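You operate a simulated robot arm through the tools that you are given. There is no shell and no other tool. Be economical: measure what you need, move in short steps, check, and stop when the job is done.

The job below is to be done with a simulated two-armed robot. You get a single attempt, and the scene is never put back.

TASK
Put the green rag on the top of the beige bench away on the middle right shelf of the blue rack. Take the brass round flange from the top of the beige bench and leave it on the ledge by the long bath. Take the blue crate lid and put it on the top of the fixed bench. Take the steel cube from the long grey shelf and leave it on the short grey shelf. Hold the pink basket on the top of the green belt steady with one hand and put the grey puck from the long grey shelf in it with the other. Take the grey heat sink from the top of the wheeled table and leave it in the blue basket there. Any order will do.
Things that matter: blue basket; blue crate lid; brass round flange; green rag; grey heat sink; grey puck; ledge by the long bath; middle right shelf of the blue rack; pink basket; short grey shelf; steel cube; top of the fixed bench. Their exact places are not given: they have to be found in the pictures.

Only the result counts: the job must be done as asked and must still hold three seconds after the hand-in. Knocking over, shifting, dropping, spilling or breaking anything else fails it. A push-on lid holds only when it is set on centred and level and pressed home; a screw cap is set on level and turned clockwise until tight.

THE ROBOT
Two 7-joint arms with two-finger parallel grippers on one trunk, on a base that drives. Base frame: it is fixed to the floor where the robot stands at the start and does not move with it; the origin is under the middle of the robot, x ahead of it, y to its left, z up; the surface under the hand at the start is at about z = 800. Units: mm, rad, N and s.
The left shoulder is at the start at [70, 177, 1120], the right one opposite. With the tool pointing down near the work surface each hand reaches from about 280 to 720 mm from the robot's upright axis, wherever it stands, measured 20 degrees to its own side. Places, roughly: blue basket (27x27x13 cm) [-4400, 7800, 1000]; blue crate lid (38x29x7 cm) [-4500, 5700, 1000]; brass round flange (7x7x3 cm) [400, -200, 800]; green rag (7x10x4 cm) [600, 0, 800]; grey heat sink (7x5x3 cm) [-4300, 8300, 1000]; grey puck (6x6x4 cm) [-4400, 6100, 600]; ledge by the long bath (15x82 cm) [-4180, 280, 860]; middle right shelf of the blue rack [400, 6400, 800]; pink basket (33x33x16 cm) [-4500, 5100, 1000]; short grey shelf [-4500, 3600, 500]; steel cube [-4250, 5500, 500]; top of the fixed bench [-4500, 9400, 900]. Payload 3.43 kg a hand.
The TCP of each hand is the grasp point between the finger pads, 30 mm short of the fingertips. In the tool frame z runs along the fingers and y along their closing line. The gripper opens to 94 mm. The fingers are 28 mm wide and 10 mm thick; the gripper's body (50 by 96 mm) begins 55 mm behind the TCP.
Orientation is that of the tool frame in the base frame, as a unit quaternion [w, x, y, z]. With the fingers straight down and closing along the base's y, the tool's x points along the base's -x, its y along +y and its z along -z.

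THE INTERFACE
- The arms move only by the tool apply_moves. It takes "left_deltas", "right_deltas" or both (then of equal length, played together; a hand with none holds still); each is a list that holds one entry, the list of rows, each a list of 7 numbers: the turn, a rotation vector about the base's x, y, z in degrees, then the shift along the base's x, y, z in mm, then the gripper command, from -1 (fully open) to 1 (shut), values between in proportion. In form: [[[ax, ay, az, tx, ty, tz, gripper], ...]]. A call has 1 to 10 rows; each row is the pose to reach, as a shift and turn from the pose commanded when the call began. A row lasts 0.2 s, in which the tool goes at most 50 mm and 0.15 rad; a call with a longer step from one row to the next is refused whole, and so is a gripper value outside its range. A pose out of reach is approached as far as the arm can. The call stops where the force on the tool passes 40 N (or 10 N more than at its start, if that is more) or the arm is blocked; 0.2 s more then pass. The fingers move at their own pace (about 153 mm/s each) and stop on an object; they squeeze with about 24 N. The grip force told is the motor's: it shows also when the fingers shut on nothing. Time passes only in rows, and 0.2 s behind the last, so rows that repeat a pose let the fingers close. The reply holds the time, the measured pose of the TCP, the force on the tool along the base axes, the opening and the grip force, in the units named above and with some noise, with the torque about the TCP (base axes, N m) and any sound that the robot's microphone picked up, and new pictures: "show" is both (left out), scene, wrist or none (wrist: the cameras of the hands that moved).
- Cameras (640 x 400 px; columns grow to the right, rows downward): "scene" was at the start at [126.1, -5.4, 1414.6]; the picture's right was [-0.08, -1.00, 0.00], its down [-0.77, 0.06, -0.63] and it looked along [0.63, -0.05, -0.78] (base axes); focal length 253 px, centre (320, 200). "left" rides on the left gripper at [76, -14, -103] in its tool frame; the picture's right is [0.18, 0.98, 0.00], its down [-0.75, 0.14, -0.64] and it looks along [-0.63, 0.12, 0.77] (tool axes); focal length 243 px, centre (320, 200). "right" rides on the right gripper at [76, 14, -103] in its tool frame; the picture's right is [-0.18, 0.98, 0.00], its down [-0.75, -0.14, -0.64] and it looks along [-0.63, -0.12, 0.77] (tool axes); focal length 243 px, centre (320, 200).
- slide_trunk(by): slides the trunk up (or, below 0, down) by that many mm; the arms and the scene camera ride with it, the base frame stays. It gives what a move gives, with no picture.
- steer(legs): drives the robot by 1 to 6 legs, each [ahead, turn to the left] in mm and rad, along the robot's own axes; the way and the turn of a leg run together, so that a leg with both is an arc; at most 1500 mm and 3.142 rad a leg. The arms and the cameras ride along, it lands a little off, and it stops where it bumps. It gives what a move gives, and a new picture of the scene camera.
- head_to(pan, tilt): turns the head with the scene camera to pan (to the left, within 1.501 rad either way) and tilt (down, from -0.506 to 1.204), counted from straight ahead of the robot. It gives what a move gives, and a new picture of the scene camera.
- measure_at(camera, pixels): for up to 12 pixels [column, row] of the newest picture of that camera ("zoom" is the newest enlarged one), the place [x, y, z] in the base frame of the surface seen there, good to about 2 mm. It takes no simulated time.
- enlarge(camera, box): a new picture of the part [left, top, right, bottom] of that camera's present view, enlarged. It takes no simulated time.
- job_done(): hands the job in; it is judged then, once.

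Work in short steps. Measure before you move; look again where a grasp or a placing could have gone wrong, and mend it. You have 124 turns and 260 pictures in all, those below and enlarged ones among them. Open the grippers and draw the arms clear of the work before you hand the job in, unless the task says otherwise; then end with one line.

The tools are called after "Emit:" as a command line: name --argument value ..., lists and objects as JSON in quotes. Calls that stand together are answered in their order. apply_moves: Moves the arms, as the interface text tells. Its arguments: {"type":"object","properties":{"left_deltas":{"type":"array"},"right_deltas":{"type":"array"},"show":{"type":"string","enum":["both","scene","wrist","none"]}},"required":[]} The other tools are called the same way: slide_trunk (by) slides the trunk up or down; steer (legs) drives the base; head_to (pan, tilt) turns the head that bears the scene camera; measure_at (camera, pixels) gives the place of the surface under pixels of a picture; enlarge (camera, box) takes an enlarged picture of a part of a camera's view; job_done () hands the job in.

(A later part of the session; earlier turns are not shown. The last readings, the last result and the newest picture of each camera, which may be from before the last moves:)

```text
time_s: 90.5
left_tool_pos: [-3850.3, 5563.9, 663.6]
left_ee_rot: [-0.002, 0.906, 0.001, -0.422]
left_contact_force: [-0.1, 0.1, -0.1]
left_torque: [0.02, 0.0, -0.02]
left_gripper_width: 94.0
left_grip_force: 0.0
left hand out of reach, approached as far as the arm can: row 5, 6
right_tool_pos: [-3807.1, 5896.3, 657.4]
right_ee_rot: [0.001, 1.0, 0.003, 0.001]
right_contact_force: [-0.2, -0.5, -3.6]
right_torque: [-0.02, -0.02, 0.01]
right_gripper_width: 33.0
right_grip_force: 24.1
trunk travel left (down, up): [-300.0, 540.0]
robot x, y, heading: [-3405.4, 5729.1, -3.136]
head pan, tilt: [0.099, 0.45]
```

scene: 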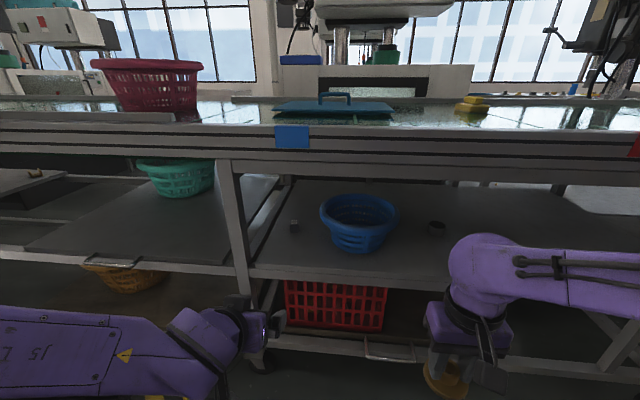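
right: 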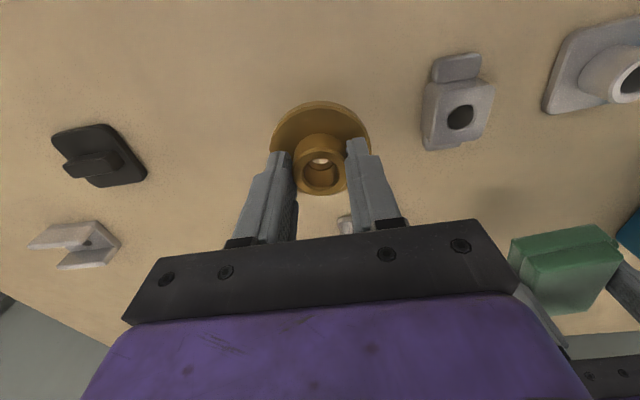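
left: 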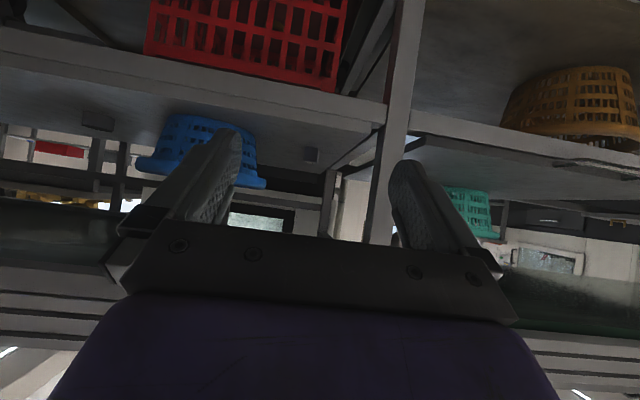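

Orientation is reached. The cube's exact place from the zoom:

Emit:
measure_at --camera "zoom" --pixels '[[212, 163], [270, 163], [210, 190], [276, 190], [212, 250], [276, 250]]'

Emit:
steer --legs '[[230, 0]]'

```text
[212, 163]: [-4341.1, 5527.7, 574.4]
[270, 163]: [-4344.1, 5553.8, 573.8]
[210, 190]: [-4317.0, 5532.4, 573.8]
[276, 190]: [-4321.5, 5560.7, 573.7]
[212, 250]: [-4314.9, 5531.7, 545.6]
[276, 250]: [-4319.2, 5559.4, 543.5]
```

```text
time_s: 92.2
left_tool_pos: [-4078.9, 5564.6, 663.1]
left_ee_rot: [-0.001, 0.907, 0.001, -0.422]
left_contact_force: [0.5, -0.1, 0.2]
left_torque: [0.03, 0.0, -0.01]
left_gripper_width: 94.2
left_grip_force: 0.1
right_tool_pos: [-4034.3, 5897.2, 656.4]
right_ee_rot: [0.001, 1.0, 0.002, 0.0]
right_contact_force: [-0.4, 0.6, -2.2]
right_torque: [0.02, -0.01, 0.02]
right_gripper_width: 33.1
right_grip_force: 23.7
trunk travel left (down, up): [-300.0, 540.0]
robot x, y, heading: [-3631.7, 5729.9, -3.143]
head pan, tilt: [0.099, 0.45]
```

scene: 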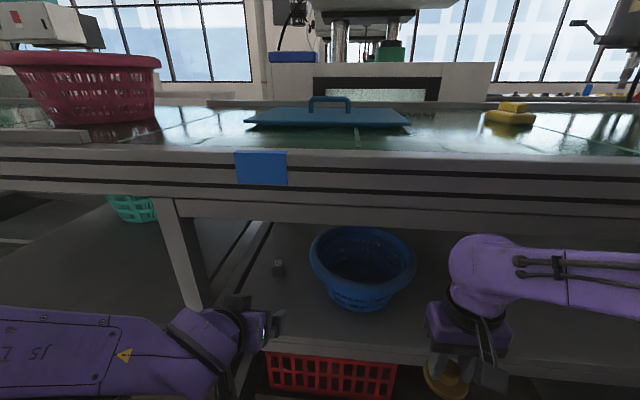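

Cube centre is about (-4334, 5543), yawed about 9°. I move the left hand to a pre-grasp on the tilted axis and check against the post.

Emit:
apply_moves --left_deltas '[[[0, 0, 2, -40, -2, -8, -1], [0, 0, 5, -80, -4, -16, -1], [0, 0, 7, -120, -6, -25, -1], [0, 0, 9, -140, -7, -30, -1], [0, 0, 9, -170, -8, -33, -1]]]'

```text
time_s: 93.4
left_tool_pos: [-4248.6, 5557.3, 630.9]
left_ee_rot: [0.032, 0.904, 0.071, -0.421]
left_contact_force: [-0.1, -0.3, 0.6]
left_torque: [0.01, 0.0, -0.03]
left_gripper_width: 94.1
left_grip_force: 0.0
right_tool_pos: [-4034.6, 5897.1, 656.2]
right_ee_rot: [0.001, 1.0, 0.002, 0.0]
right_contact_force: [-0.9, 0.2, -4.3]
right_torque: [-0.02, 0.02, 0.01]
right_gripper_width: 33.1
right_grip_force: 24.1
trunk travel left (down, up): [-300.0, 540.0]
robot x, y, heading: [-3636.4, 5729.2, -3.136]
head pan, tilt: [0.099, 0.45]
```

scene: 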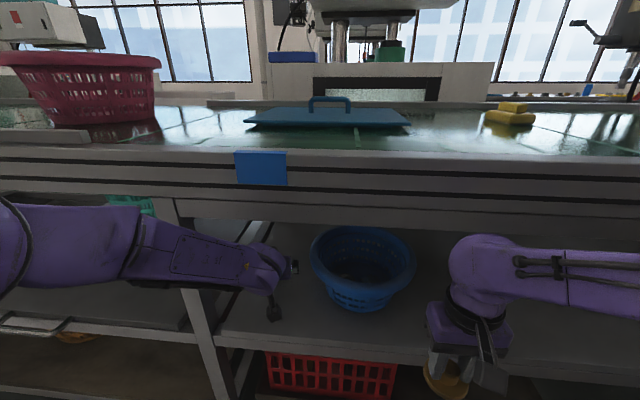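
left: 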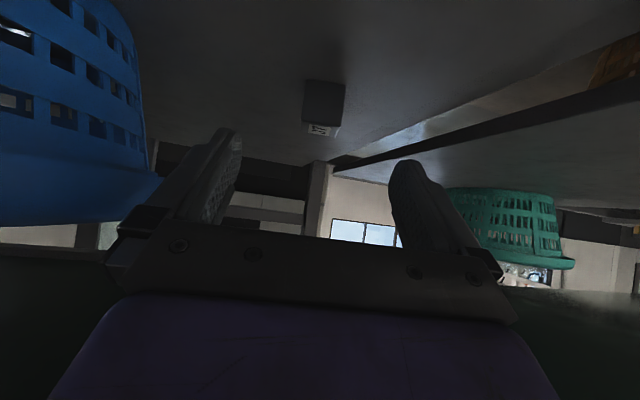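

The forearm appears in front of the post; I measure it to see the clearance.

Emit:
measure_at --camera "scene" --pixels '[[130, 245], [170, 255], [200, 262], [230, 267], [260, 270], [195, 285], [188, 300], [170, 210], [265, 285]]'

```text
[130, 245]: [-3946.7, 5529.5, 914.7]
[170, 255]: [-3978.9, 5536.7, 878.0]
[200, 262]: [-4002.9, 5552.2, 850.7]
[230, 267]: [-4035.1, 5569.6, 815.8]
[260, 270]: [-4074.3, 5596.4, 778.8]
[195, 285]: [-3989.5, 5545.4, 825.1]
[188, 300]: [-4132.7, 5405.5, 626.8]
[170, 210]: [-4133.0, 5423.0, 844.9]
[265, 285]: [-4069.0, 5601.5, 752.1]
```

Forearm stays outside and below the belt edge and 70 mm from the post. I advance along the tool axis to the cube.

Emit:
apply_moves --left_deltas '[[[0, 0, 0, -23, -4, -19, -1], [0, 0, 0, -46, -7, -38, -1], [0, 0, 0, -60, -10, -50, -1]]]'

```text
time_s: 94.2
left_tool_pos: [-4309.9, 5545.9, 580.5]
left_ee_rot: [0.033, 0.904, 0.072, -0.421]
left_contact_force: [0.1, 0.6, -0.2]
left_torque: [0.01, -0.03, -0.02]
left_gripper_width: 94.1
left_grip_force: 0.0
right_tool_pos: [-4035.0, 5896.4, 657.1]
right_ee_rot: [0.001, 1.0, 0.002, 0.0]
right_contact_force: [-0.8, -0.3, -3.8]
right_torque: [-0.03, -0.02, -0.01]
right_gripper_width: 33.0
right_grip_force: 23.6
trunk travel left (down, up): [-300.0, 540.0]
robot x, y, heading: [-3629.5, 5730.9, -3.137]
head pan, tilt: [0.099, 0.45]
```

scene: 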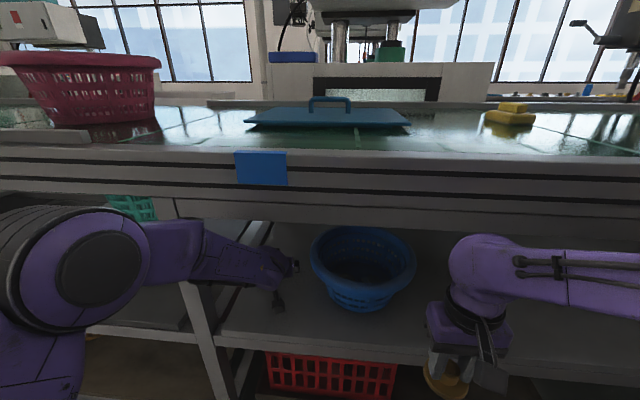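
left: 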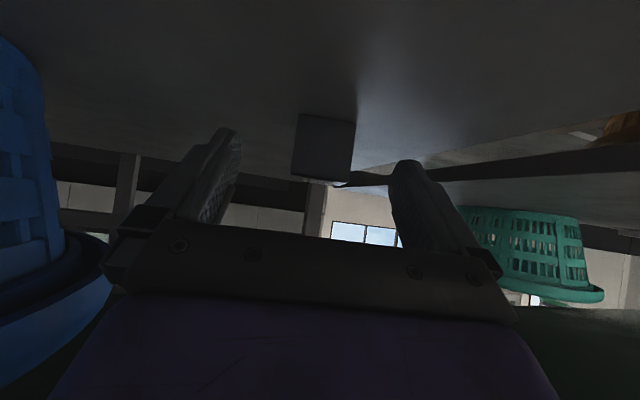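

Cube is centred between the fingers. I finish the approach, close, and lift slightly.

Emit:
apply_moves --left_deltas '[[[0, 0, 0, -8, -1, -8, -1], [0, 0, 0, -8, -1, -8, 1], [0, 0, 0, -8, -1, -8, 1], [0, 0, 0, -8, -1, -8, 1], [0, 0, 0, -8, -1, -8, 1], [0, 0, 0, -5, 0, 15, 1], [0, 0, 0, 10, 0, 40, 1]]]'

```text
time_s: 95.8
left_tool_pos: [-4298.9, 5547.3, 621.2]
left_ee_rot: [0.032, 0.903, 0.071, -0.422]
left_contact_force: [-0.1, -0.1, -3.7]
left_torque: [0.01, -0.06, 0.0]
left_gripper_width: 33.8
left_grip_force: 24.3
right_tool_pos: [-4035.4, 5896.6, 657.3]
right_ee_rot: [0.0, 1.0, 0.001, 0.0]
right_contact_force: [-0.3, 0.0, -3.4]
right_torque: [0.04, 0.01, 0.0]
right_gripper_width: 33.1
right_grip_force: 23.9
trunk travel left (down, up): [-300.0, 540.0]
robot x, y, heading: [-3629.5, 5725.8, -3.136]
head pan, tilt: [0.099, 0.45]
```

scene: 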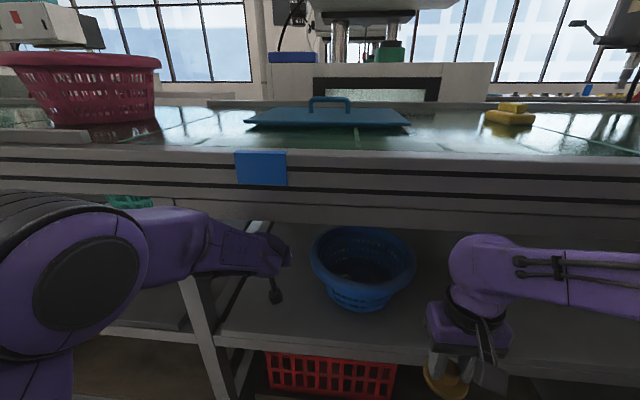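
left: 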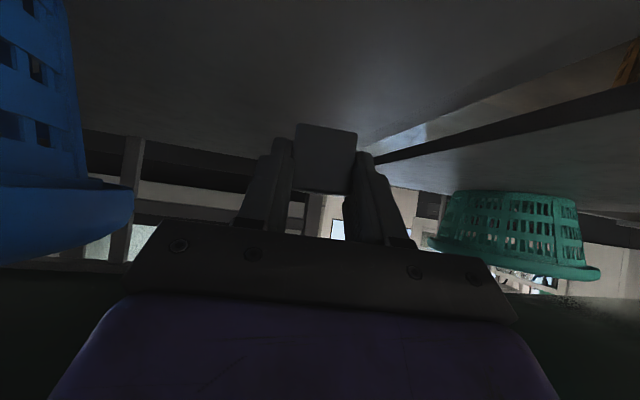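

The cube is held (33.8 mm). I draw the hand straight back out from under the belt, then back the robot off.

Emit:
apply_moves --left_deltas '[[[0, 0, 0, 40, 0, 15, 1], [0, 0, 0, 80, 0, 20, 1], [0, 0, 0, 120, 0, 25, 1], [0, 0, 0, 160, 0, 30, 1], [0, 0, 0, 200, 0, 30, 1]]]' --show "none"

Emit:
steer --legs '[[-430, 0], [0, 1.571]]'

Emit:
head_to --pan 0.0 --tilt 0.4

```text
time_s: 97.0
left_tool_pos: [-4187.7, 5549.4, 645.9]
left_ee_rot: [0.025, 0.902, 0.071, -0.426]
left_contact_force: [0.8, 0.6, -2.6]
left_torque: [0.03, -0.06, 0.02]
left_gripper_width: 33.8
left_grip_force: 24.1
left hand out of reach, approached as far as the arm can: row 2, 3, 4, 5
right_tool_pos: [-4034.4, 5896.6, 657.3]
right_ee_rot: [0.001, 1.0, 0.001, 0.0]
right_contact_force: [-1.2, -0.4, -4.1]
right_torque: [-0.03, -0.01, -0.01]
right_gripper_width: 33.0
right_grip_force: 24.4
trunk travel left (down, up): [-300.0, 540.0]
robot x, y, heading: [-3629.4, 5727.4, -3.139]
head pan, tilt: [0.099, 0.45]
```

```text
time_s: 103.5
left_tool_pos: [-3012.4, 5175.5, 644.8]
left_ee_rot: [0.321, 0.582, 0.693, -0.279]
left_contact_force: [0.2, -0.3, -2.3]
left_torque: [0.02, -0.01, 0.0]
left_gripper_width: 33.9
left_grip_force: 24.3
right_tool_pos: [-3363.2, 5322.5, 656.7]
right_ee_rot: [0.0, 0.699, 0.715, 0.001]
right_contact_force: [0.0, -1.0, -4.1]
right_torque: [0.04, 0.0, 0.01]
right_gripper_width: 33.6
right_grip_force: 23.4
trunk travel left (down, up): [-300.0, 540.0]
robot x, y, heading: [-3198.2, 5728.2, -1.552]
head pan, tilt: [0.099, 0.45]
```

scene: 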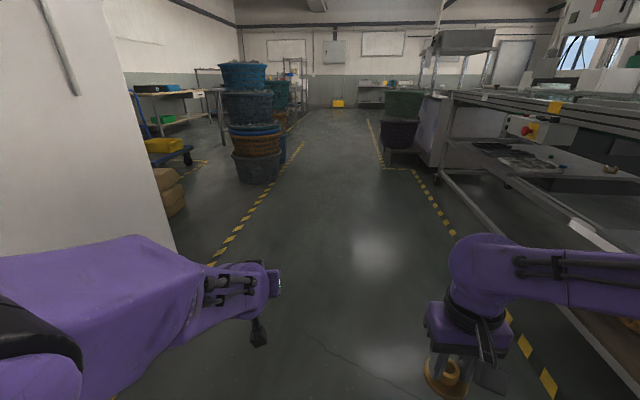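

```text
time_s: 104.2
left_tool_pos: [-3012.3, 5175.7, 645.1]
left_ee_rot: [0.321, 0.581, 0.693, -0.281]
left_contact_force: [0.9, 0.6, -3.3]
left_torque: [0.05, 0.0, 0.0]
left_gripper_width: 33.6
left_grip_force: 24.0
right_tool_pos: [-3363.3, 5322.1, 657.2]
right_ee_rot: [0.001, 0.7, 0.714, 0.0]
right_contact_force: [-0.7, 0.6, -3.9]
right_torque: [0.02, 0.02, 0.01]
right_gripper_width: 33.2
right_grip_force: 23.9
trunk travel left (down, up): [-300.0, 540.0]
robot x, y, heading: [-3202.9, 5730.7, -1.546]
head pan, tilt: [0.0, 0.4]
```

scene: 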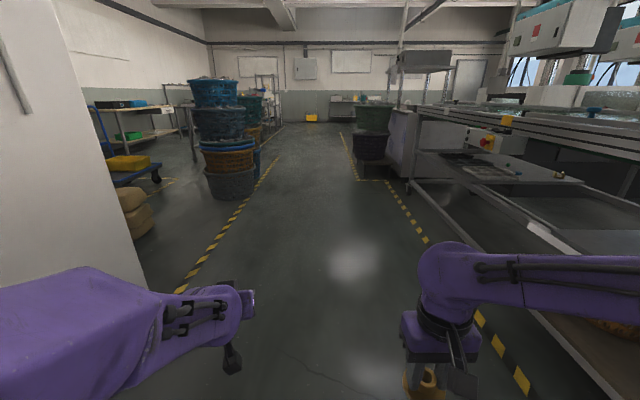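

The aisle ahead is clear; the short grey shelf is at about (500,165). I drive 1700 mm on and look at it.

Emit:
steer --legs '[[1500, 0], [400, 0]]'

Emit:
head_to --pan -1.1 --tilt 0.45

```text
time_s: 113.7
left_tool_pos: [-2983.6, 3270.8, 643.9]
left_ee_rot: [0.32, 0.583, 0.692, -0.281]
left_contact_force: [-0.3, 0.5, -3.0]
left_torque: [0.06, 0.04, -0.03]
left_gripper_width: 34.0
left_grip_force: 24.8
right_tool_pos: [-3334.4, 3419.8, 655.6]
right_ee_rot: [0.001, 0.7, 0.714, 0.001]
right_contact_force: [0.7, -0.2, -4.2]
right_torque: [0.02, 0.02, -0.01]
right_gripper_width: 33.0
right_grip_force: 24.0
trunk travel left (down, up): [-300.0, 540.0]
robot x, y, heading: [-3170.2, 3825.9, -1.555]
head pan, tilt: [0.0, 0.4]
```

scene: 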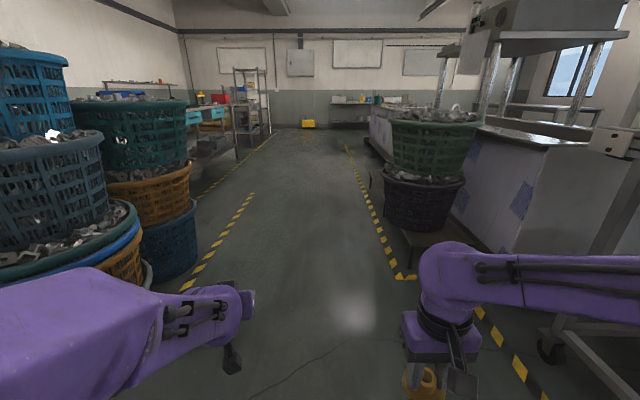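

```text
time_s: 115.1
left_tool_pos: [-2984.9, 3272.2, 645.9]
left_ee_rot: [0.321, 0.583, 0.692, -0.281]
left_contact_force: [0.2, 0.0, -1.9]
left_torque: [0.02, 0.02, 0.0]
left_gripper_width: 33.8
left_grip_force: 23.5
right_tool_pos: [-3334.9, 3419.9, 657.0]
right_ee_rot: [0.0, 0.701, 0.713, 0.0]
right_contact_force: [0.5, 0.0, -3.7]
right_torque: [-0.04, 0.0, 0.0]
right_gripper_width: 33.1
right_grip_force: 23.9
trunk travel left (down, up): [-300.0, 540.0]
robot x, y, heading: [-3170.0, 3824.5, -1.556]
head pan, tilt: [-1.1, 0.45]
```

scene: 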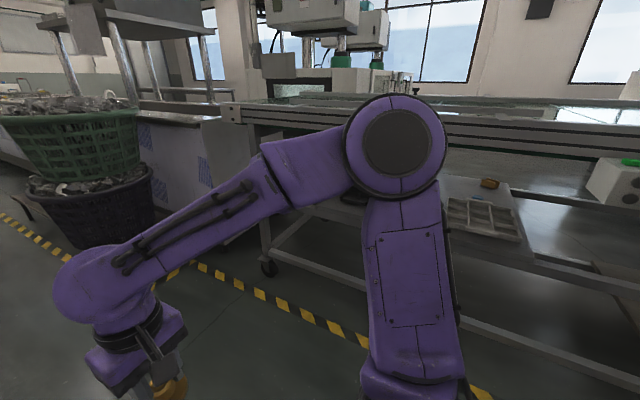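

The right arm blocks the view, so I turn to face the line.

Emit:
steer --legs '[[0, -1.587]]'

Emit:
head_to --pan 0.0 --tilt 0.45

```text
time_s: 119.3
left_tool_pos: [-3730.7, 3651.4, 645.5]
left_ee_rot: [0.022, 0.903, 0.065, -0.425]
left_contact_force: [0.0, 0.1, -3.3]
left_torque: [0.02, -0.06, 0.04]
left_gripper_width: 33.6
left_grip_force: 24.0
right_tool_pos: [-3573.1, 3998.2, 656.0]
right_ee_rot: [0.001, 1.0, -0.003, -0.001]
right_contact_force: [0.2, -0.4, -3.3]
right_torque: [-0.02, -0.01, 0.01]
right_gripper_width: 33.1
right_grip_force: 24.2
trunk travel left (down, up): [-300.0, 540.0]
robot x, y, heading: [-3168.5, 3825.6, 3.132]
head pan, tilt: [-1.1, 0.45]
```

scene: 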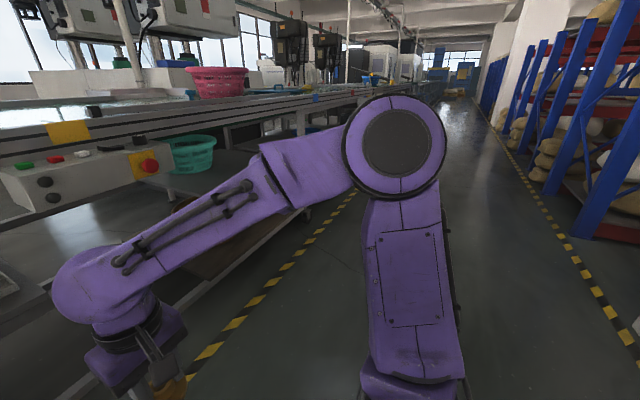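

```text
time_s: 120.7
left_tool_pos: [-3729.5, 3651.2, 645.2]
left_ee_rot: [0.022, 0.903, 0.066, -0.424]
left_contact_force: [0.5, -0.2, -2.9]
left_torque: [0.02, -0.06, 0.02]
left_gripper_width: 33.7
left_grip_force: 24.6
right_tool_pos: [-3572.8, 3998.2, 656.4]
right_ee_rot: [0.0, 1.0, -0.004, 0.0]
right_contact_force: [-0.3, 0.6, -3.2]
right_torque: [-0.01, -0.03, -0.01]
right_gripper_width: 33.1
right_grip_force: 23.7
trunk travel left (down, up): [-300.0, 540.0]
robot x, y, heading: [-3175.3, 3824.2, 3.13]
head pan, tilt: [0.0, 0.45]
```

scene: 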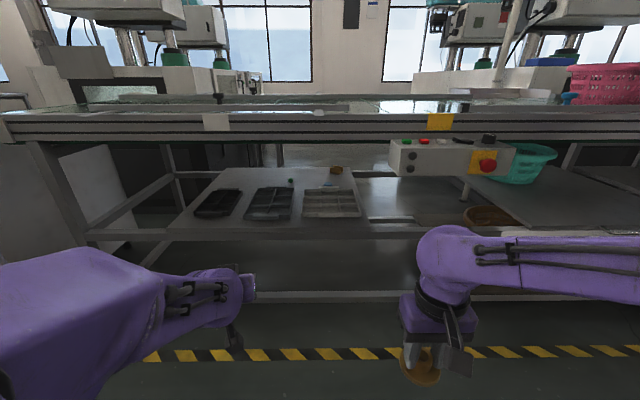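

The short grey shelf holds three trays at (215–335, 203). I zoom to find a free place.

Emit:
enlarge --camera "scene" --box '[150, 140, 390, 250]'

Emit:
measure_at --camera "scene" --pixels '[[190, 222], [240, 225], [300, 222], [355, 222], [290, 175], [245, 175], [320, 170], [290, 182], [335, 170], [290, 140], [370, 200], [350, 180]]'

```text
2.67 times, centred on (270, 195) of scene
```

zoom: 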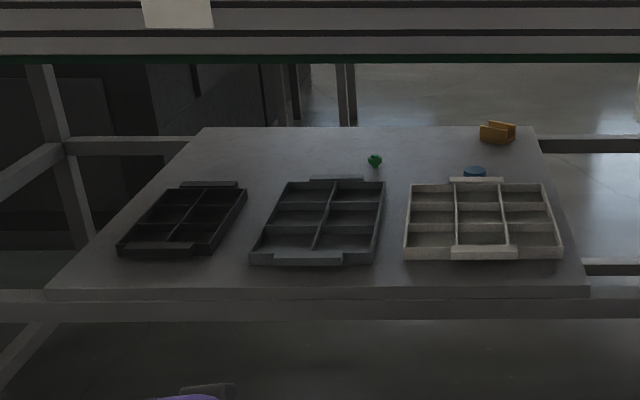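

```text
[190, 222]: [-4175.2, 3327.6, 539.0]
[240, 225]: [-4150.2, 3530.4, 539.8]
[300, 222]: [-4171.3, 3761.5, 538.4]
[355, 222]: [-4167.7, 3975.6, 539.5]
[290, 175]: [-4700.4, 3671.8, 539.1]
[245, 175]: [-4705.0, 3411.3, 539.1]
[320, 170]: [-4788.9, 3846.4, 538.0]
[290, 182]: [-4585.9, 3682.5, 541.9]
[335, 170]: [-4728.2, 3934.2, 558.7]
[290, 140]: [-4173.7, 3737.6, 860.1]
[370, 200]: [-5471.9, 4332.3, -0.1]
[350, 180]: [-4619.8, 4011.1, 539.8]
```

Shelf top is z≈539. I measure the tray fronts and shelf front edge to pick a spot.

Emit:
measure_at --camera "zoom" --pixels '[[205, 257], [250, 266], [230, 270], [230, 287], [385, 255], [404, 258], [395, 230], [395, 285], [375, 266], [235, 225], [258, 230], [410, 262]]'

```text
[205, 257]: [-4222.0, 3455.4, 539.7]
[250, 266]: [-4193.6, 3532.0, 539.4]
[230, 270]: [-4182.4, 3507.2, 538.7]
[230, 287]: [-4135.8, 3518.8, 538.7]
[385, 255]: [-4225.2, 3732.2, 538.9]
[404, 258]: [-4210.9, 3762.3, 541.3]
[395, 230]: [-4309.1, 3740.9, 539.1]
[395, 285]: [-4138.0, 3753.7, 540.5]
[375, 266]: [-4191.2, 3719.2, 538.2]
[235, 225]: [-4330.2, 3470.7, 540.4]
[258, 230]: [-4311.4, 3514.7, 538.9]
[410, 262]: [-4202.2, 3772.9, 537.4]
```

Free spot at (-4180, 3495), between and in front of trays 1 and 2. I shift the robot diagonally so the left hand arrives just above it.

Emit:
steer --legs '[[0, 0.345], [435, 0], [0, -0.34]]'

Emit:
head_to --pan 0.25 --tilt 0.7

```text
time_s: 125.5
left_tool_pos: [-4141.2, 3503.6, 645.2]
left_ee_rot: [0.024, 0.902, 0.069, -0.425]
left_contact_force: [0.7, -0.7, -3.6]
left_torque: [0.0, -0.06, 0.01]
left_gripper_width: 33.9
left_grip_force: 23.9
right_tool_pos: [-3985.3, 3850.0, 658.2]
right_ee_rot: [0.001, 1.0, 0.0, 0.0]
right_contact_force: [-0.1, 0.3, -3.8]
right_torque: [-0.03, -0.02, -0.01]
right_gripper_width: 33.3
right_grip_force: 24.2
trunk travel left (down, up): [-300.0, 540.0]
robot x, y, heading: [-3583.5, 3679.4, 3.136]
head pan, tilt: [0.0, 0.45]
```

scene: 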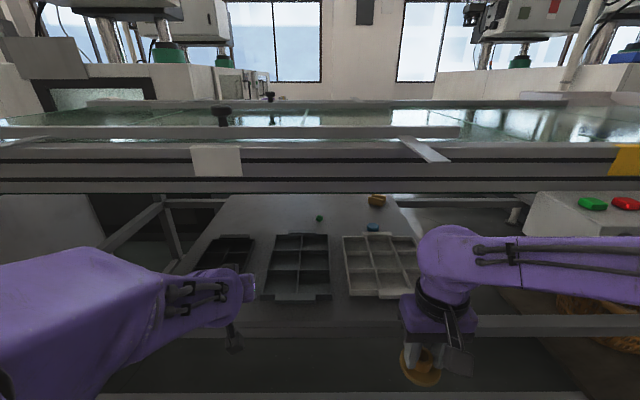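

```text
time_s: 126.2
left_tool_pos: [-4140.0, 3503.6, 645.2]
left_ee_rot: [0.024, 0.903, 0.07, -0.424]
left_contact_force: [-0.2, 0.5, -3.0]
left_torque: [0.01, -0.05, -0.01]
left_gripper_width: 33.8
left_grip_force: 24.0
right_tool_pos: [-3984.3, 3851.2, 656.5]
right_ee_rot: [0.0, 1.0, -0.001, 0.0]
right_contact_force: [-0.6, 0.8, -4.2]
right_torque: [0.02, -0.01, 0.01]
right_gripper_width: 32.9
right_grip_force: 23.8
trunk travel left (down, up): [-300.0, 540.0]
robot x, y, heading: [-3583.2, 3682.1, 3.136]
head pan, tilt: [0.25, 0.7]
```

scene: 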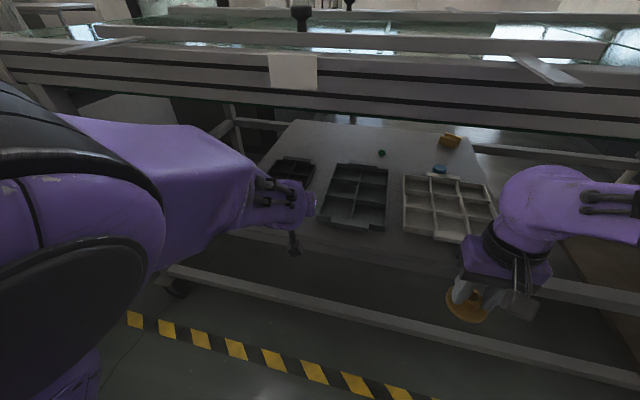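

The hand is at (-4140, 3504, 645). Since the earlier retract saturated, I test with a small lowering first.

Emit:
apply_moves --left_deltas '[[[0, 0, 0, -10, -2, -20, 1], [0, 0, 0, -20, -5, -40, 1]]]'

```text
time_s: 126.8
left_tool_pos: [-4159.9, 3498.5, 603.8]
left_ee_rot: [0.025, 0.903, 0.069, -0.424]
left_contact_force: [0.4, -0.2, -3.8]
left_torque: [0.03, -0.03, 0.0]
left_gripper_width: 33.9
left_grip_force: 24.2
right_tool_pos: [-3986.2, 3851.4, 656.0]
right_ee_rot: [0.0, 1.0, -0.001, 0.0]
right_contact_force: [0.8, 0.0, -3.2]
right_torque: [0.0, -0.03, 0.01]
right_gripper_width: 33.1
right_grip_force: 24.3
trunk travel left (down, up): [-300.0, 540.0]
robot x, y, heading: [-3583.4, 3683.0, 3.138]
head pan, tilt: [0.25, 0.7]
```

scene: 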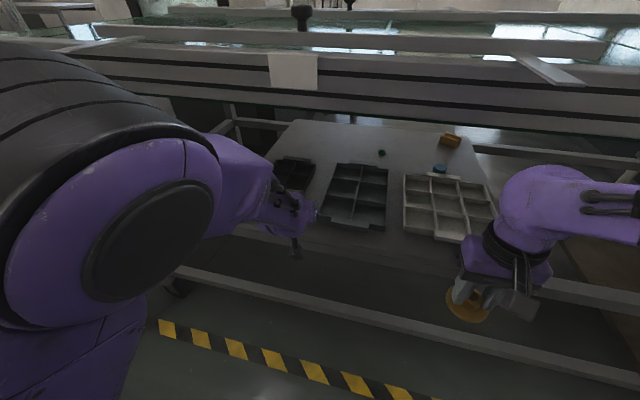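
left: 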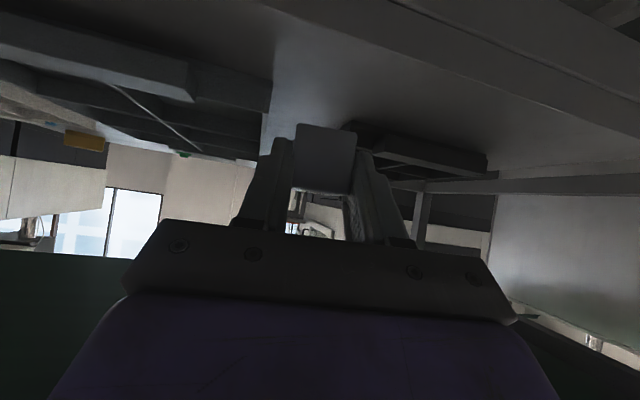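

The motion tracks exactly. I lower to contact at TCP z≈574, open only to ~48 mm (tray corner near), and draw back along the tool axis.

Emit:
apply_moves --left_deltas '[[[0, 0, 0, 5, -1, -20, 1], [0, 0, 0, 5, -1, -30, 1], [0, 0, 0, 5, -1, -30, 1], [0, 0, 0, 5, -1, -30, 0], [0, 0, 0, 5, -1, -30, 0], [0, 0, 0, 5, -1, -30, 0], [0, 0, 0, 25, 2, -14, 0], [0, 0, 0, 50, 5, 7, 0], [0, 0, 0, 80, 5, 35, 0]]]'

```text
time_s: 128.8
left_tool_pos: [-4088.4, 3505.5, 636.6]
left_ee_rot: [0.015, 0.897, 0.073, -0.437]
left_contact_force: [-0.2, -1.1, 0.2]
left_torque: [0.01, 0.04, -0.02]
left_gripper_width: 47.0
left_grip_force: 0.0
left hand out of reach, approached as far as the arm can: row 9
right_tool_pos: [-3985.4, 3849.6, 657.3]
right_ee_rot: [-0.002, 1.0, -0.001, 0.0]
right_contact_force: [0.4, 0.8, -4.0]
right_torque: [0.01, -0.01, -0.03]
right_gripper_width: 33.0
right_grip_force: 23.6
trunk travel left (down, up): [-300.0, 540.0]
robot x, y, heading: [-3582.7, 3681.0, 3.139]
head pan, tilt: [0.25, 0.7]
```

scene: 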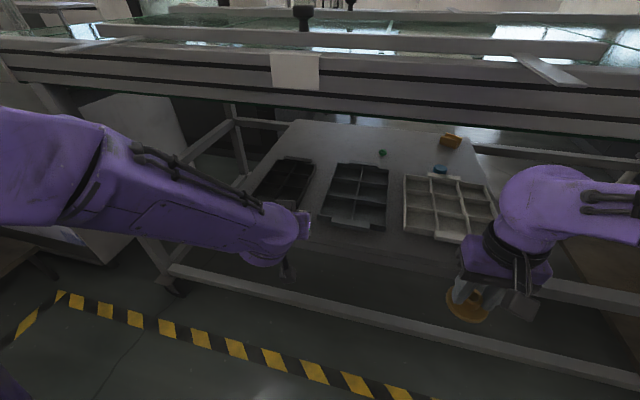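
left: 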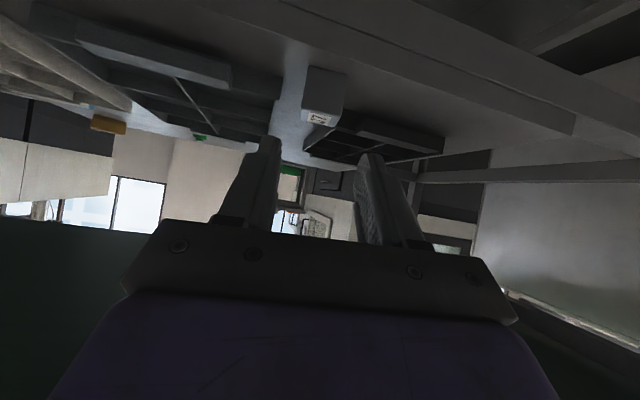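

The cube stands on the shelf. I verify its place, straighten the hand after backing off, raise the trunk and look down the aisle.

Emit:
measure_at --camera "left" --pixels '[[325, 95], [318, 116], [310, 75], [340, 85]]'

Emit:
steer --legs '[[-420, 0]]'

Emit:
slide_trunk --by 400

Emit:
apply_moves --left_deltas '[[[0, -8, 0, 0, 0, 0, 0], [0, -16, 0, 0, 0, 0, 0], [0, -24, 0, 0, 0, 0, 0], [0, -32, 0, 20, 0, 0, 0], [0, -40, 0, 40, 0, 0, 0], [0, -48, 0, 60, 0, 0, 0]]]' --show "none"

Emit:
steer --legs '[[0, 1.571]]'

Emit:
head_to --pan 0.0 --tilt 0.5

```text
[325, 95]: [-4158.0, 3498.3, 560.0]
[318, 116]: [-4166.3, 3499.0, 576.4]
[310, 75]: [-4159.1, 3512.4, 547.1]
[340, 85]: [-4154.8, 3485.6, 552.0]
```

```text
time_s: 131.4
left_tool_pos: [-3668.1, 3505.0, 636.9]
left_ee_rot: [0.018, 0.897, 0.07, -0.436]
left_contact_force: [-0.4, -0.6, -0.8]
left_torque: [-0.01, -0.01, -0.02]
left_gripper_width: 47.0
left_grip_force: 0.0
right_tool_pos: [-3563.6, 3850.5, 656.5]
right_ee_rot: [0.001, 1.0, 0.002, 0.0]
right_contact_force: [0.1, -0.2, -3.5]
right_torque: [-0.02, 0.0, -0.04]
right_gripper_width: 33.1
right_grip_force: 23.8
trunk travel left (down, up): [-300.0, 540.0]
robot x, y, heading: [-3163.8, 3681.2, 3.137]
head pan, tilt: [0.25, 0.7]
```

scene: 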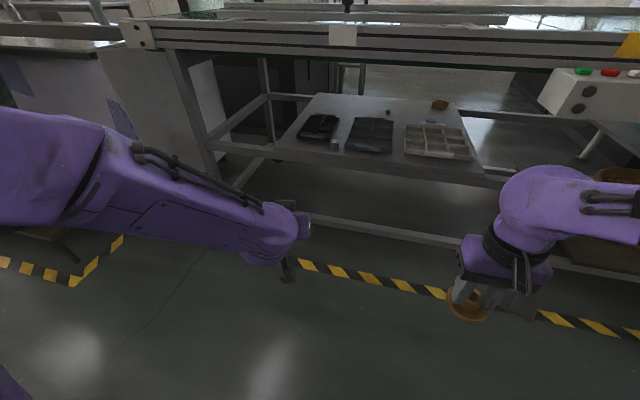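

```text
time_s: 135.2
left_tool_pos: [-3668.9, 3504.1, 1037.5]
left_ee_rot: [0.018, 0.897, 0.071, -0.436]
left_contact_force: [0.1, -0.1, -0.7]
left_torque: [0.0, 0.02, -0.02]
left_gripper_width: 47.0
left_grip_force: 0.0
right_tool_pos: [-3564.2, 3849.6, 1056.0]
right_ee_rot: [0.001, 1.0, 0.001, 0.0]
right_contact_force: [0.1, 0.6, -3.0]
right_torque: [0.02, -0.02, 0.0]
right_gripper_width: 33.2
right_grip_force: 24.0
trunk travel left (down, up): [-700.0, 140.0]
robot x, y, heading: [-3159.2, 3678.0, 3.142]
head pan, tilt: [0.25, 0.7]
```

```text
time_s: 136.7
left_tool_pos: [-3608.4, 3504.0, 1038.5]
left_ee_rot: [0.045, 0.997, 0.056, -0.033]
left_contact_force: [0.3, -0.6, 0.4]
left_torque: [0.0, 0.02, -0.02]
left_gripper_width: 47.4
left_grip_force: 0.0
right_tool_pos: [-3564.9, 3849.8, 1055.5]
right_ee_rot: [0.0, 1.0, 0.001, 0.0]
right_contact_force: [-0.3, -0.4, -4.1]
right_torque: [0.03, 0.03, -0.04]
right_gripper_width: 33.1
right_grip_force: 24.0
trunk travel left (down, up): [-700.0, 140.0]
robot x, y, heading: [-3160.2, 3681.7, 3.143]
head pan, tilt: [0.25, 0.7]
```

```text
time_s: 140.9
left_tool_pos: [-2986.0, 3234.9, 1036.5]
left_ee_rot: [0.056, 0.664, 0.746, 0.008]
left_contact_force: [0.2, 0.3, 0.1]
left_torque: [0.01, 0.03, -0.02]
left_gripper_width: 46.7
left_grip_force: 0.1
right_tool_pos: [-3330.8, 3277.6, 1056.5]
right_ee_rot: [0.001, 0.706, 0.709, 0.0]
right_contact_force: [-0.9, -0.4, -3.4]
right_torque: [0.03, 0.04, 0.0]
right_gripper_width: 33.1
right_grip_force: 24.0
trunk travel left (down, up): [-700.0, 140.0]
robot x, y, heading: [-3162.6, 3681.5, -1.57]
head pan, tilt: [0.25, 0.7]
```

scene: 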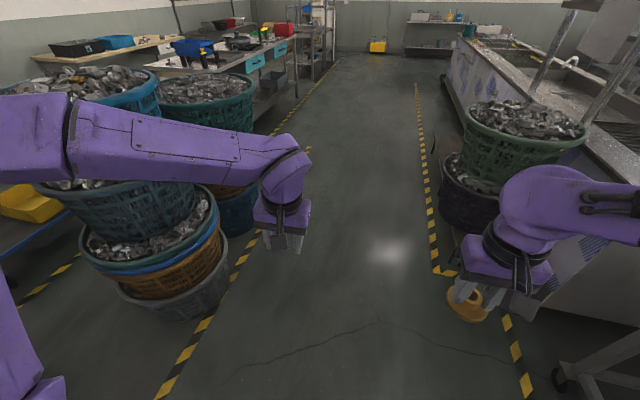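

```text
time_s: 141.7
left_tool_pos: [-2985.1, 3236.0, 1038.2]
left_ee_rot: [0.055, 0.664, 0.746, 0.007]
left_contact_force: [-0.4, 0.4, -0.1]
left_torque: [0.02, 0.02, 0.0]
left_gripper_width: 47.0
left_grip_force: 0.0
right_tool_pos: [-3331.1, 3278.2, 1055.3]
right_ee_rot: [0.001, 0.706, 0.708, 0.001]
right_contact_force: [0.2, -0.1, -3.6]
right_torque: [0.0, -0.02, 0.0]
right_gripper_width: 32.8
right_grip_force: 23.8
trunk travel left (down, up): [-700.0, 140.0]
robot x, y, heading: [-3163.1, 3679.9, -1.567]
head pan, tilt: [0.0, 0.499]
```

scene: 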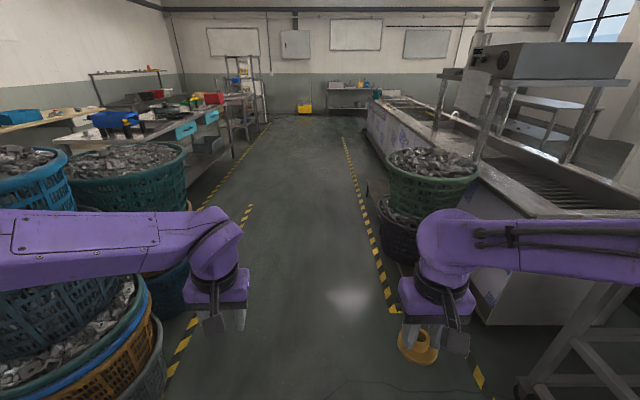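

I measure the basket stacks on both sides for passing clearance and the long bath's ledge.

Emit:
measure_at --camera "scene" --pixels '[[388, 170], [186, 175], [158, 345], [383, 230], [75, 190], [235, 125], [390, 110], [440, 125], [375, 105], [430, 108], [360, 175], [5, 215]]'

Emit:
enlarge --camera "scene" --box '[340, 60, 500, 160]'

```text
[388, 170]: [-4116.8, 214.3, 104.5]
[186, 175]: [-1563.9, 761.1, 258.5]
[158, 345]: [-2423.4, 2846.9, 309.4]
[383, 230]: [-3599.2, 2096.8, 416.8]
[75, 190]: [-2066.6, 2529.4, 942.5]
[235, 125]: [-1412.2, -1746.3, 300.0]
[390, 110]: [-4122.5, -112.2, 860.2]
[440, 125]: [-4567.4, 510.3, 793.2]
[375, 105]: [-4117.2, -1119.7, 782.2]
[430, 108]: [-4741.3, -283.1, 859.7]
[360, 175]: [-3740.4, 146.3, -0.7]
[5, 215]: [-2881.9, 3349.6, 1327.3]
```

```text
4.00 times, centred on (420, 110) of scene
```

zoom: 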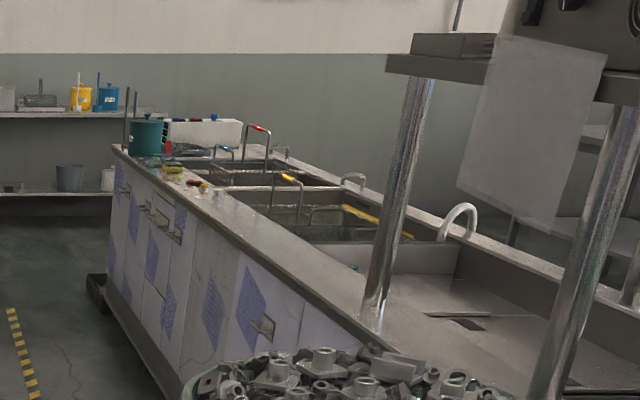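

The corridor is free between x≈-3560 and -2400. I drive along x≈-3080 to y≈300 and turn to face the bath.

Emit:
steer --legs '[[0, 0.055], [1500, 0], [0, -0.06], [1500, 0], [380, 0], [0, -1.571]]'

Emit:
head_to --pan -0.1 --tilt 0.55

```text
time_s: 162.8
left_tool_pos: [-3539.6, 127.5, 1035.8]
left_ee_rot: [0.045, 0.997, 0.051, -0.033]
left_contact_force: [-0.3, -0.2, -0.4]
left_torque: [0.03, -0.03, -0.02]
left_gripper_width: 46.8
left_grip_force: 0.1
right_tool_pos: [-3493.6, 472.4, 1056.2]
right_ee_rot: [0.001, 1.0, -0.005, 0.0]
right_contact_force: [-0.4, -0.2, -4.2]
right_torque: [0.0, 0.01, 0.01]
right_gripper_width: 33.3
right_grip_force: 23.8
trunk travel left (down, up): [-700.0, 140.0]
robot x, y, heading: [-3094.8, 299.7, 3.128]
head pan, tilt: [0.0, 0.499]
```

scene: 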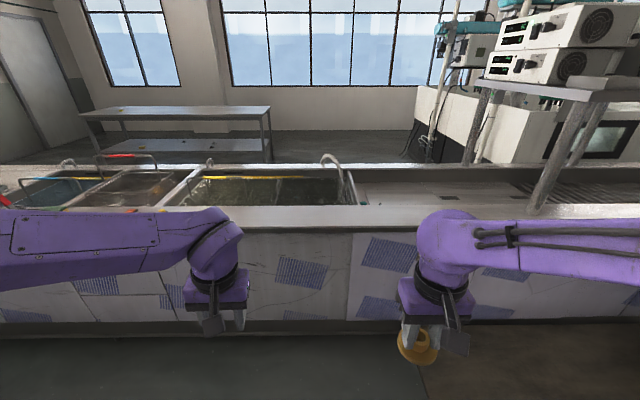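

```text
time_s: 163.5
left_tool_pos: [-3540.7, 128.1, 1036.8]
left_ee_rot: [0.045, 0.997, 0.052, -0.034]
left_contact_force: [0.0, 0.7, -0.2]
left_torque: [0.0, 0.01, 0.01]
left_gripper_width: 46.9
left_grip_force: 0.1
right_tool_pos: [-3492.5, 472.8, 1056.5]
right_ee_rot: [0.001, 1.0, -0.005, -0.001]
right_contact_force: [-0.4, -0.9, -3.2]
right_torque: [0.01, -0.06, -0.01]
right_gripper_width: 32.9
right_grip_force: 24.1
trunk travel left (down, up): [-700.0, 140.0]
robot x, y, heading: [-3095.2, 298.4, 3.125]
head pan, tilt: [-0.099, 0.55]
```

scene: 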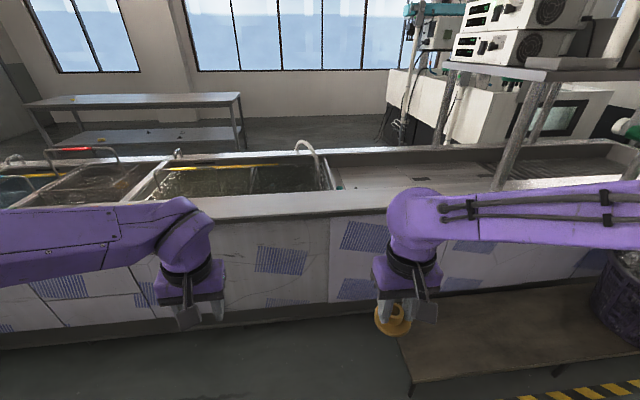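

I measure the ledge strip near (300,208) and the low platform at right.

Emit:
measure_at --camera "scene" --pixels '[[300, 217], [300, 208], [300, 198], [300, 192], [250, 208], [340, 205], [370, 200], [400, 345], [410, 385], [350, 190], [360, 210], [220, 205]]'

Emit:
enlarge --camera "scene" --box '[200, 150, 420, 240]'

```text
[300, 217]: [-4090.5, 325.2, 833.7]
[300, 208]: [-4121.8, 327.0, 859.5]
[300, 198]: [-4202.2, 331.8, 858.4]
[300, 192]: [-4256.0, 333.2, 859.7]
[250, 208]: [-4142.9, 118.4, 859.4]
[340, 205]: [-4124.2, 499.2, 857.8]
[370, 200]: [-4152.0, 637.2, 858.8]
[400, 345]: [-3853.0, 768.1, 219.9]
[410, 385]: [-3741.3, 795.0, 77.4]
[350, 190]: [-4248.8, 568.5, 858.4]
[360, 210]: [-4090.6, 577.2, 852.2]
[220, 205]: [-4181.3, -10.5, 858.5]
```

```text
2.91 times, centred on (310, 195) of scene
```

zoom: 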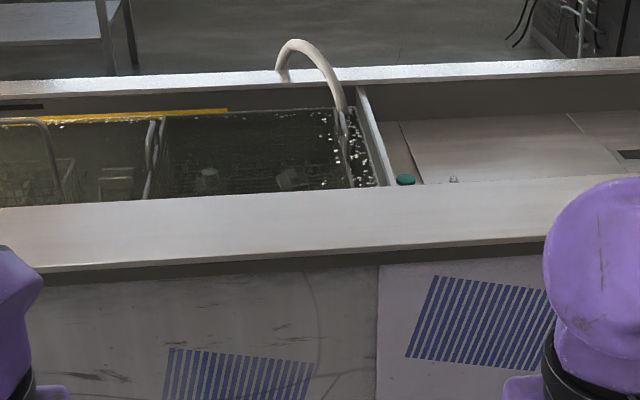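

The ledge top is z≈859, x from -4095 to -4260, clear around y≈430. I drive 490 mm ahead, then place with the right hand.

Emit:
steer --legs '[[490, 0]]'

Emit:
apply_moves --right_deltas '[[[0, 0, 0, -40, -5, 0, 1], [0, 0, 0, -80, -10, 0, 1], [0, 0, 0, -120, -20, 0, 1], [0, 0, 0, -160, -30, 0, 1], [0, 0, 0, -190, -35, -20, 1], [0, 0, 0, -190, -35, -60, 1], [0, 0, 0, -190, -35, -100, 1]]]'

```text
time_s: 166.4
left_tool_pos: [-4032.8, 135.3, 1037.9]
left_ee_rot: [0.044, 0.997, 0.051, -0.035]
left_contact_force: [0.1, -0.3, 0.4]
left_torque: [0.0, -0.01, 0.03]
left_gripper_width: 47.1
left_grip_force: 0.1
right_tool_pos: [-3985.5, 480.1, 1057.3]
right_ee_rot: [0.001, 1.0, -0.007, 0.001]
right_contact_force: [-0.1, 0.3, -3.8]
right_torque: [0.02, -0.06, -0.03]
right_gripper_width: 33.0
right_grip_force: 23.8
trunk travel left (down, up): [-700.0, 140.0]
robot x, y, heading: [-3588.8, 302.2, 3.129]
head pan, tilt: [-0.099, 0.55]
```

scene: 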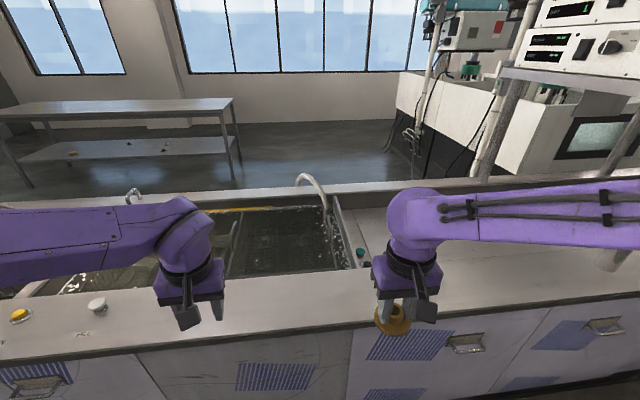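

```text
time_s: 168.0
left_tool_pos: [-4035.5, 134.6, 1036.9]
left_ee_rot: [0.045, 0.997, 0.05, -0.033]
left_contact_force: [0.2, 0.0, -0.2]
left_torque: [0.01, -0.03, 0.02]
left_gripper_width: 47.0
left_grip_force: 0.1
right_tool_pos: [-4175.4, 444.7, 953.5]
right_ee_rot: [0.001, 1.0, -0.006, 0.001]
right_contact_force: [0.0, -0.6, -3.6]
right_torque: [-0.02, 0.0, 0.03]
right_gripper_width: 33.0
right_grip_force: 23.9
trunk travel left (down, up): [-700.0, 140.0]
robot x, y, heading: [-3586.4, 307.7, 3.126]
head pan, tilt: [-0.099, 0.55]
```

scene: 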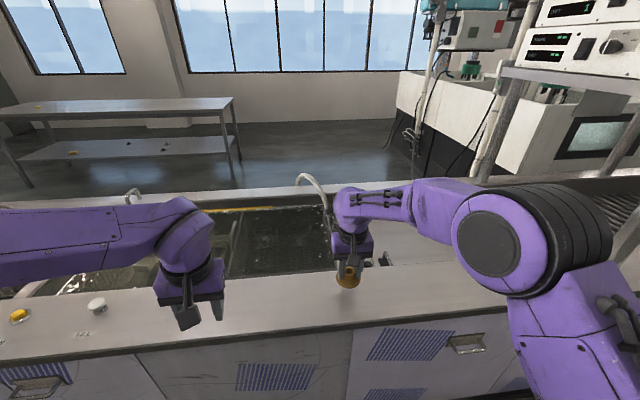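
right: 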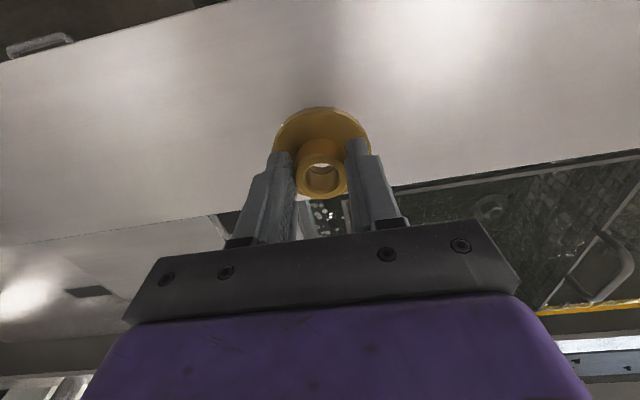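

Flange is over the ledge's middle. I lower to 905, release and rise.

Emit:
apply_moves --right_deltas '[[[0, 0, 0, 0, 0, -30, 1], [0, 0, 0, 0, 0, -48, 1], [0, 0, 0, 0, 0, -48, 1], [0, 0, 0, 0, 0, -48, 0.2], [0, 0, 0, 0, 0, -48, 0], [0, 0, 0, 0, 0, -48, 0], [0, 0, 0, 0, 0, -10, 0], [0, 0, 0, 0, 0, 35, 0], [0, 0, 0, 0, 0, 80, 0], [0, 0, 0, 30, 0, 100, 0]]]'

```text
time_s: 170.2
left_tool_pos: [-4031.5, 135.2, 1037.6]
left_ee_rot: [0.044, 0.997, 0.05, -0.035]
left_contact_force: [0.4, -0.2, -0.4]
left_torque: [0.0, 0.02, -0.03]
left_gripper_width: 46.8
left_grip_force: 0.0
right_tool_pos: [-4144.8, 445.1, 1057.8]
right_ee_rot: [0.0, 1.0, -0.007, -0.001]
right_contact_force: [-0.8, 0.1, -0.5]
right_torque: [0.02, 0.02, 0.0]
right_gripper_width: 47.2
right_grip_force: 0.0
trunk travel left (down, up): [-700.0, 140.0]
robot x, y, heading: [-3583.9, 305.3, 3.125]
head pan, tilt: [-0.099, 0.55]
```

scene: 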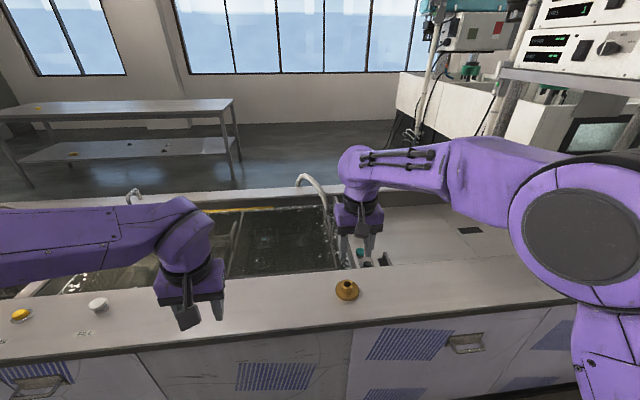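
right: 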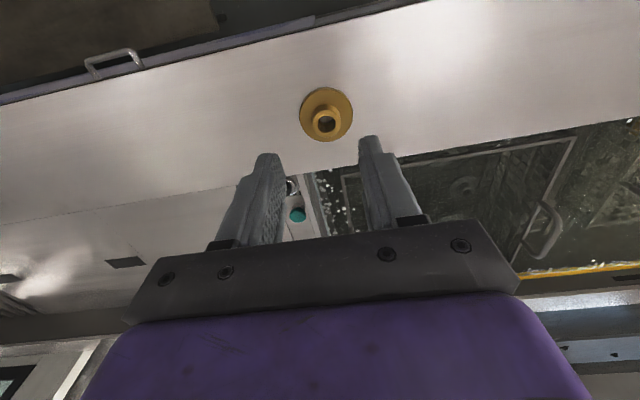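

The flange stands on the ledge. I retract the right hand and straighten the left, then drive back north towards the puck.

Emit:
apply_moves --right_deltas '[[[0, 0, 0, 40, 8, 0, -1], [0, 0, 0, 80, 16, 0, -1], [0, 0, 0, 120, 24, 0, -1], [0, 0, 0, 160, 32, 0, -1]]]' --left_deltas '[[[2, -1.5, -2, 0, 0, 0, -1], [4, -3, -4, 0, 0, 0, -1], [5.2, -3.9, -5.7, 20, 0, 8, -1], [5.2, -3.9, -5.7, 40, 0, 16, -1]]]' --show "none"

Emit:
steer --legs '[[-500, 0], [0, -1.554], [1500, 0], [1500, 0], [1500, 0], [1080, 0]]'

```text
time_s: 171.2
left_tool_pos: [-3992.2, 140.2, 1054.5]
left_ee_rot: [0.002, 1.0, 0.0, -0.001]
left_contact_force: [0.7, 1.1, -0.1]
left_torque: [-0.05, 0.05, 0.01]
left_gripper_width: 93.9
left_grip_force: 0.0
right_tool_pos: [-3982.8, 481.5, 1056.2]
right_ee_rot: [0.002, 1.0, -0.007, -0.002]
right_contact_force: [1.1, 0.9, -0.3]
right_torque: [-0.05, 0.01, -0.01]
right_gripper_width: 94.1
right_grip_force: 0.1
trunk travel left (down, up): [-700.0, 140.0]
robot x, y, heading: [-3586.6, 304.9, 3.129]
head pan, tilt: [-0.099, 0.55]
```

```text
time_s: 204.2
left_tool_pos: [-3340.6, 6283.9, 1053.1]
left_ee_rot: [0.0, 0.719, -0.695, 0.002]
left_contact_force: [0.1, 0.3, -1.1]
left_torque: [0.03, 0.0, -0.01]
left_gripper_width: 93.9
left_grip_force: 0.0
right_tool_pos: [-2998.9, 6285.7, 1056.3]
right_ee_rot: [0.001, 0.714, -0.7, -0.001]
right_contact_force: [-0.8, 1.2, -0.6]
right_torque: [0.0, 0.0, 0.0]
right_gripper_width: 93.9
right_grip_force: 0.1
trunk travel left (down, up): [-700.0, 140.0]
robot x, y, heading: [-3159.6, 5881.8, 1.588]
head pan, tilt: [-0.099, 0.55]
```

scene: 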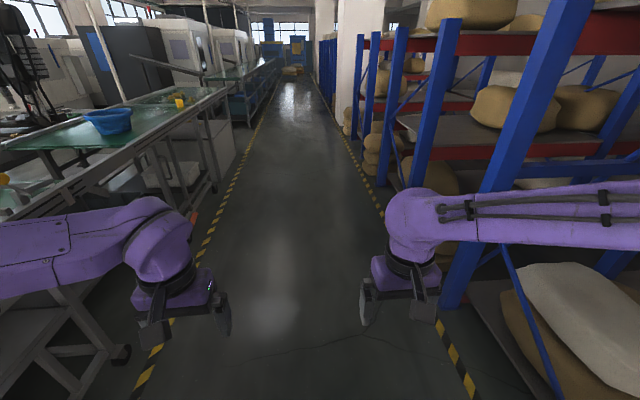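

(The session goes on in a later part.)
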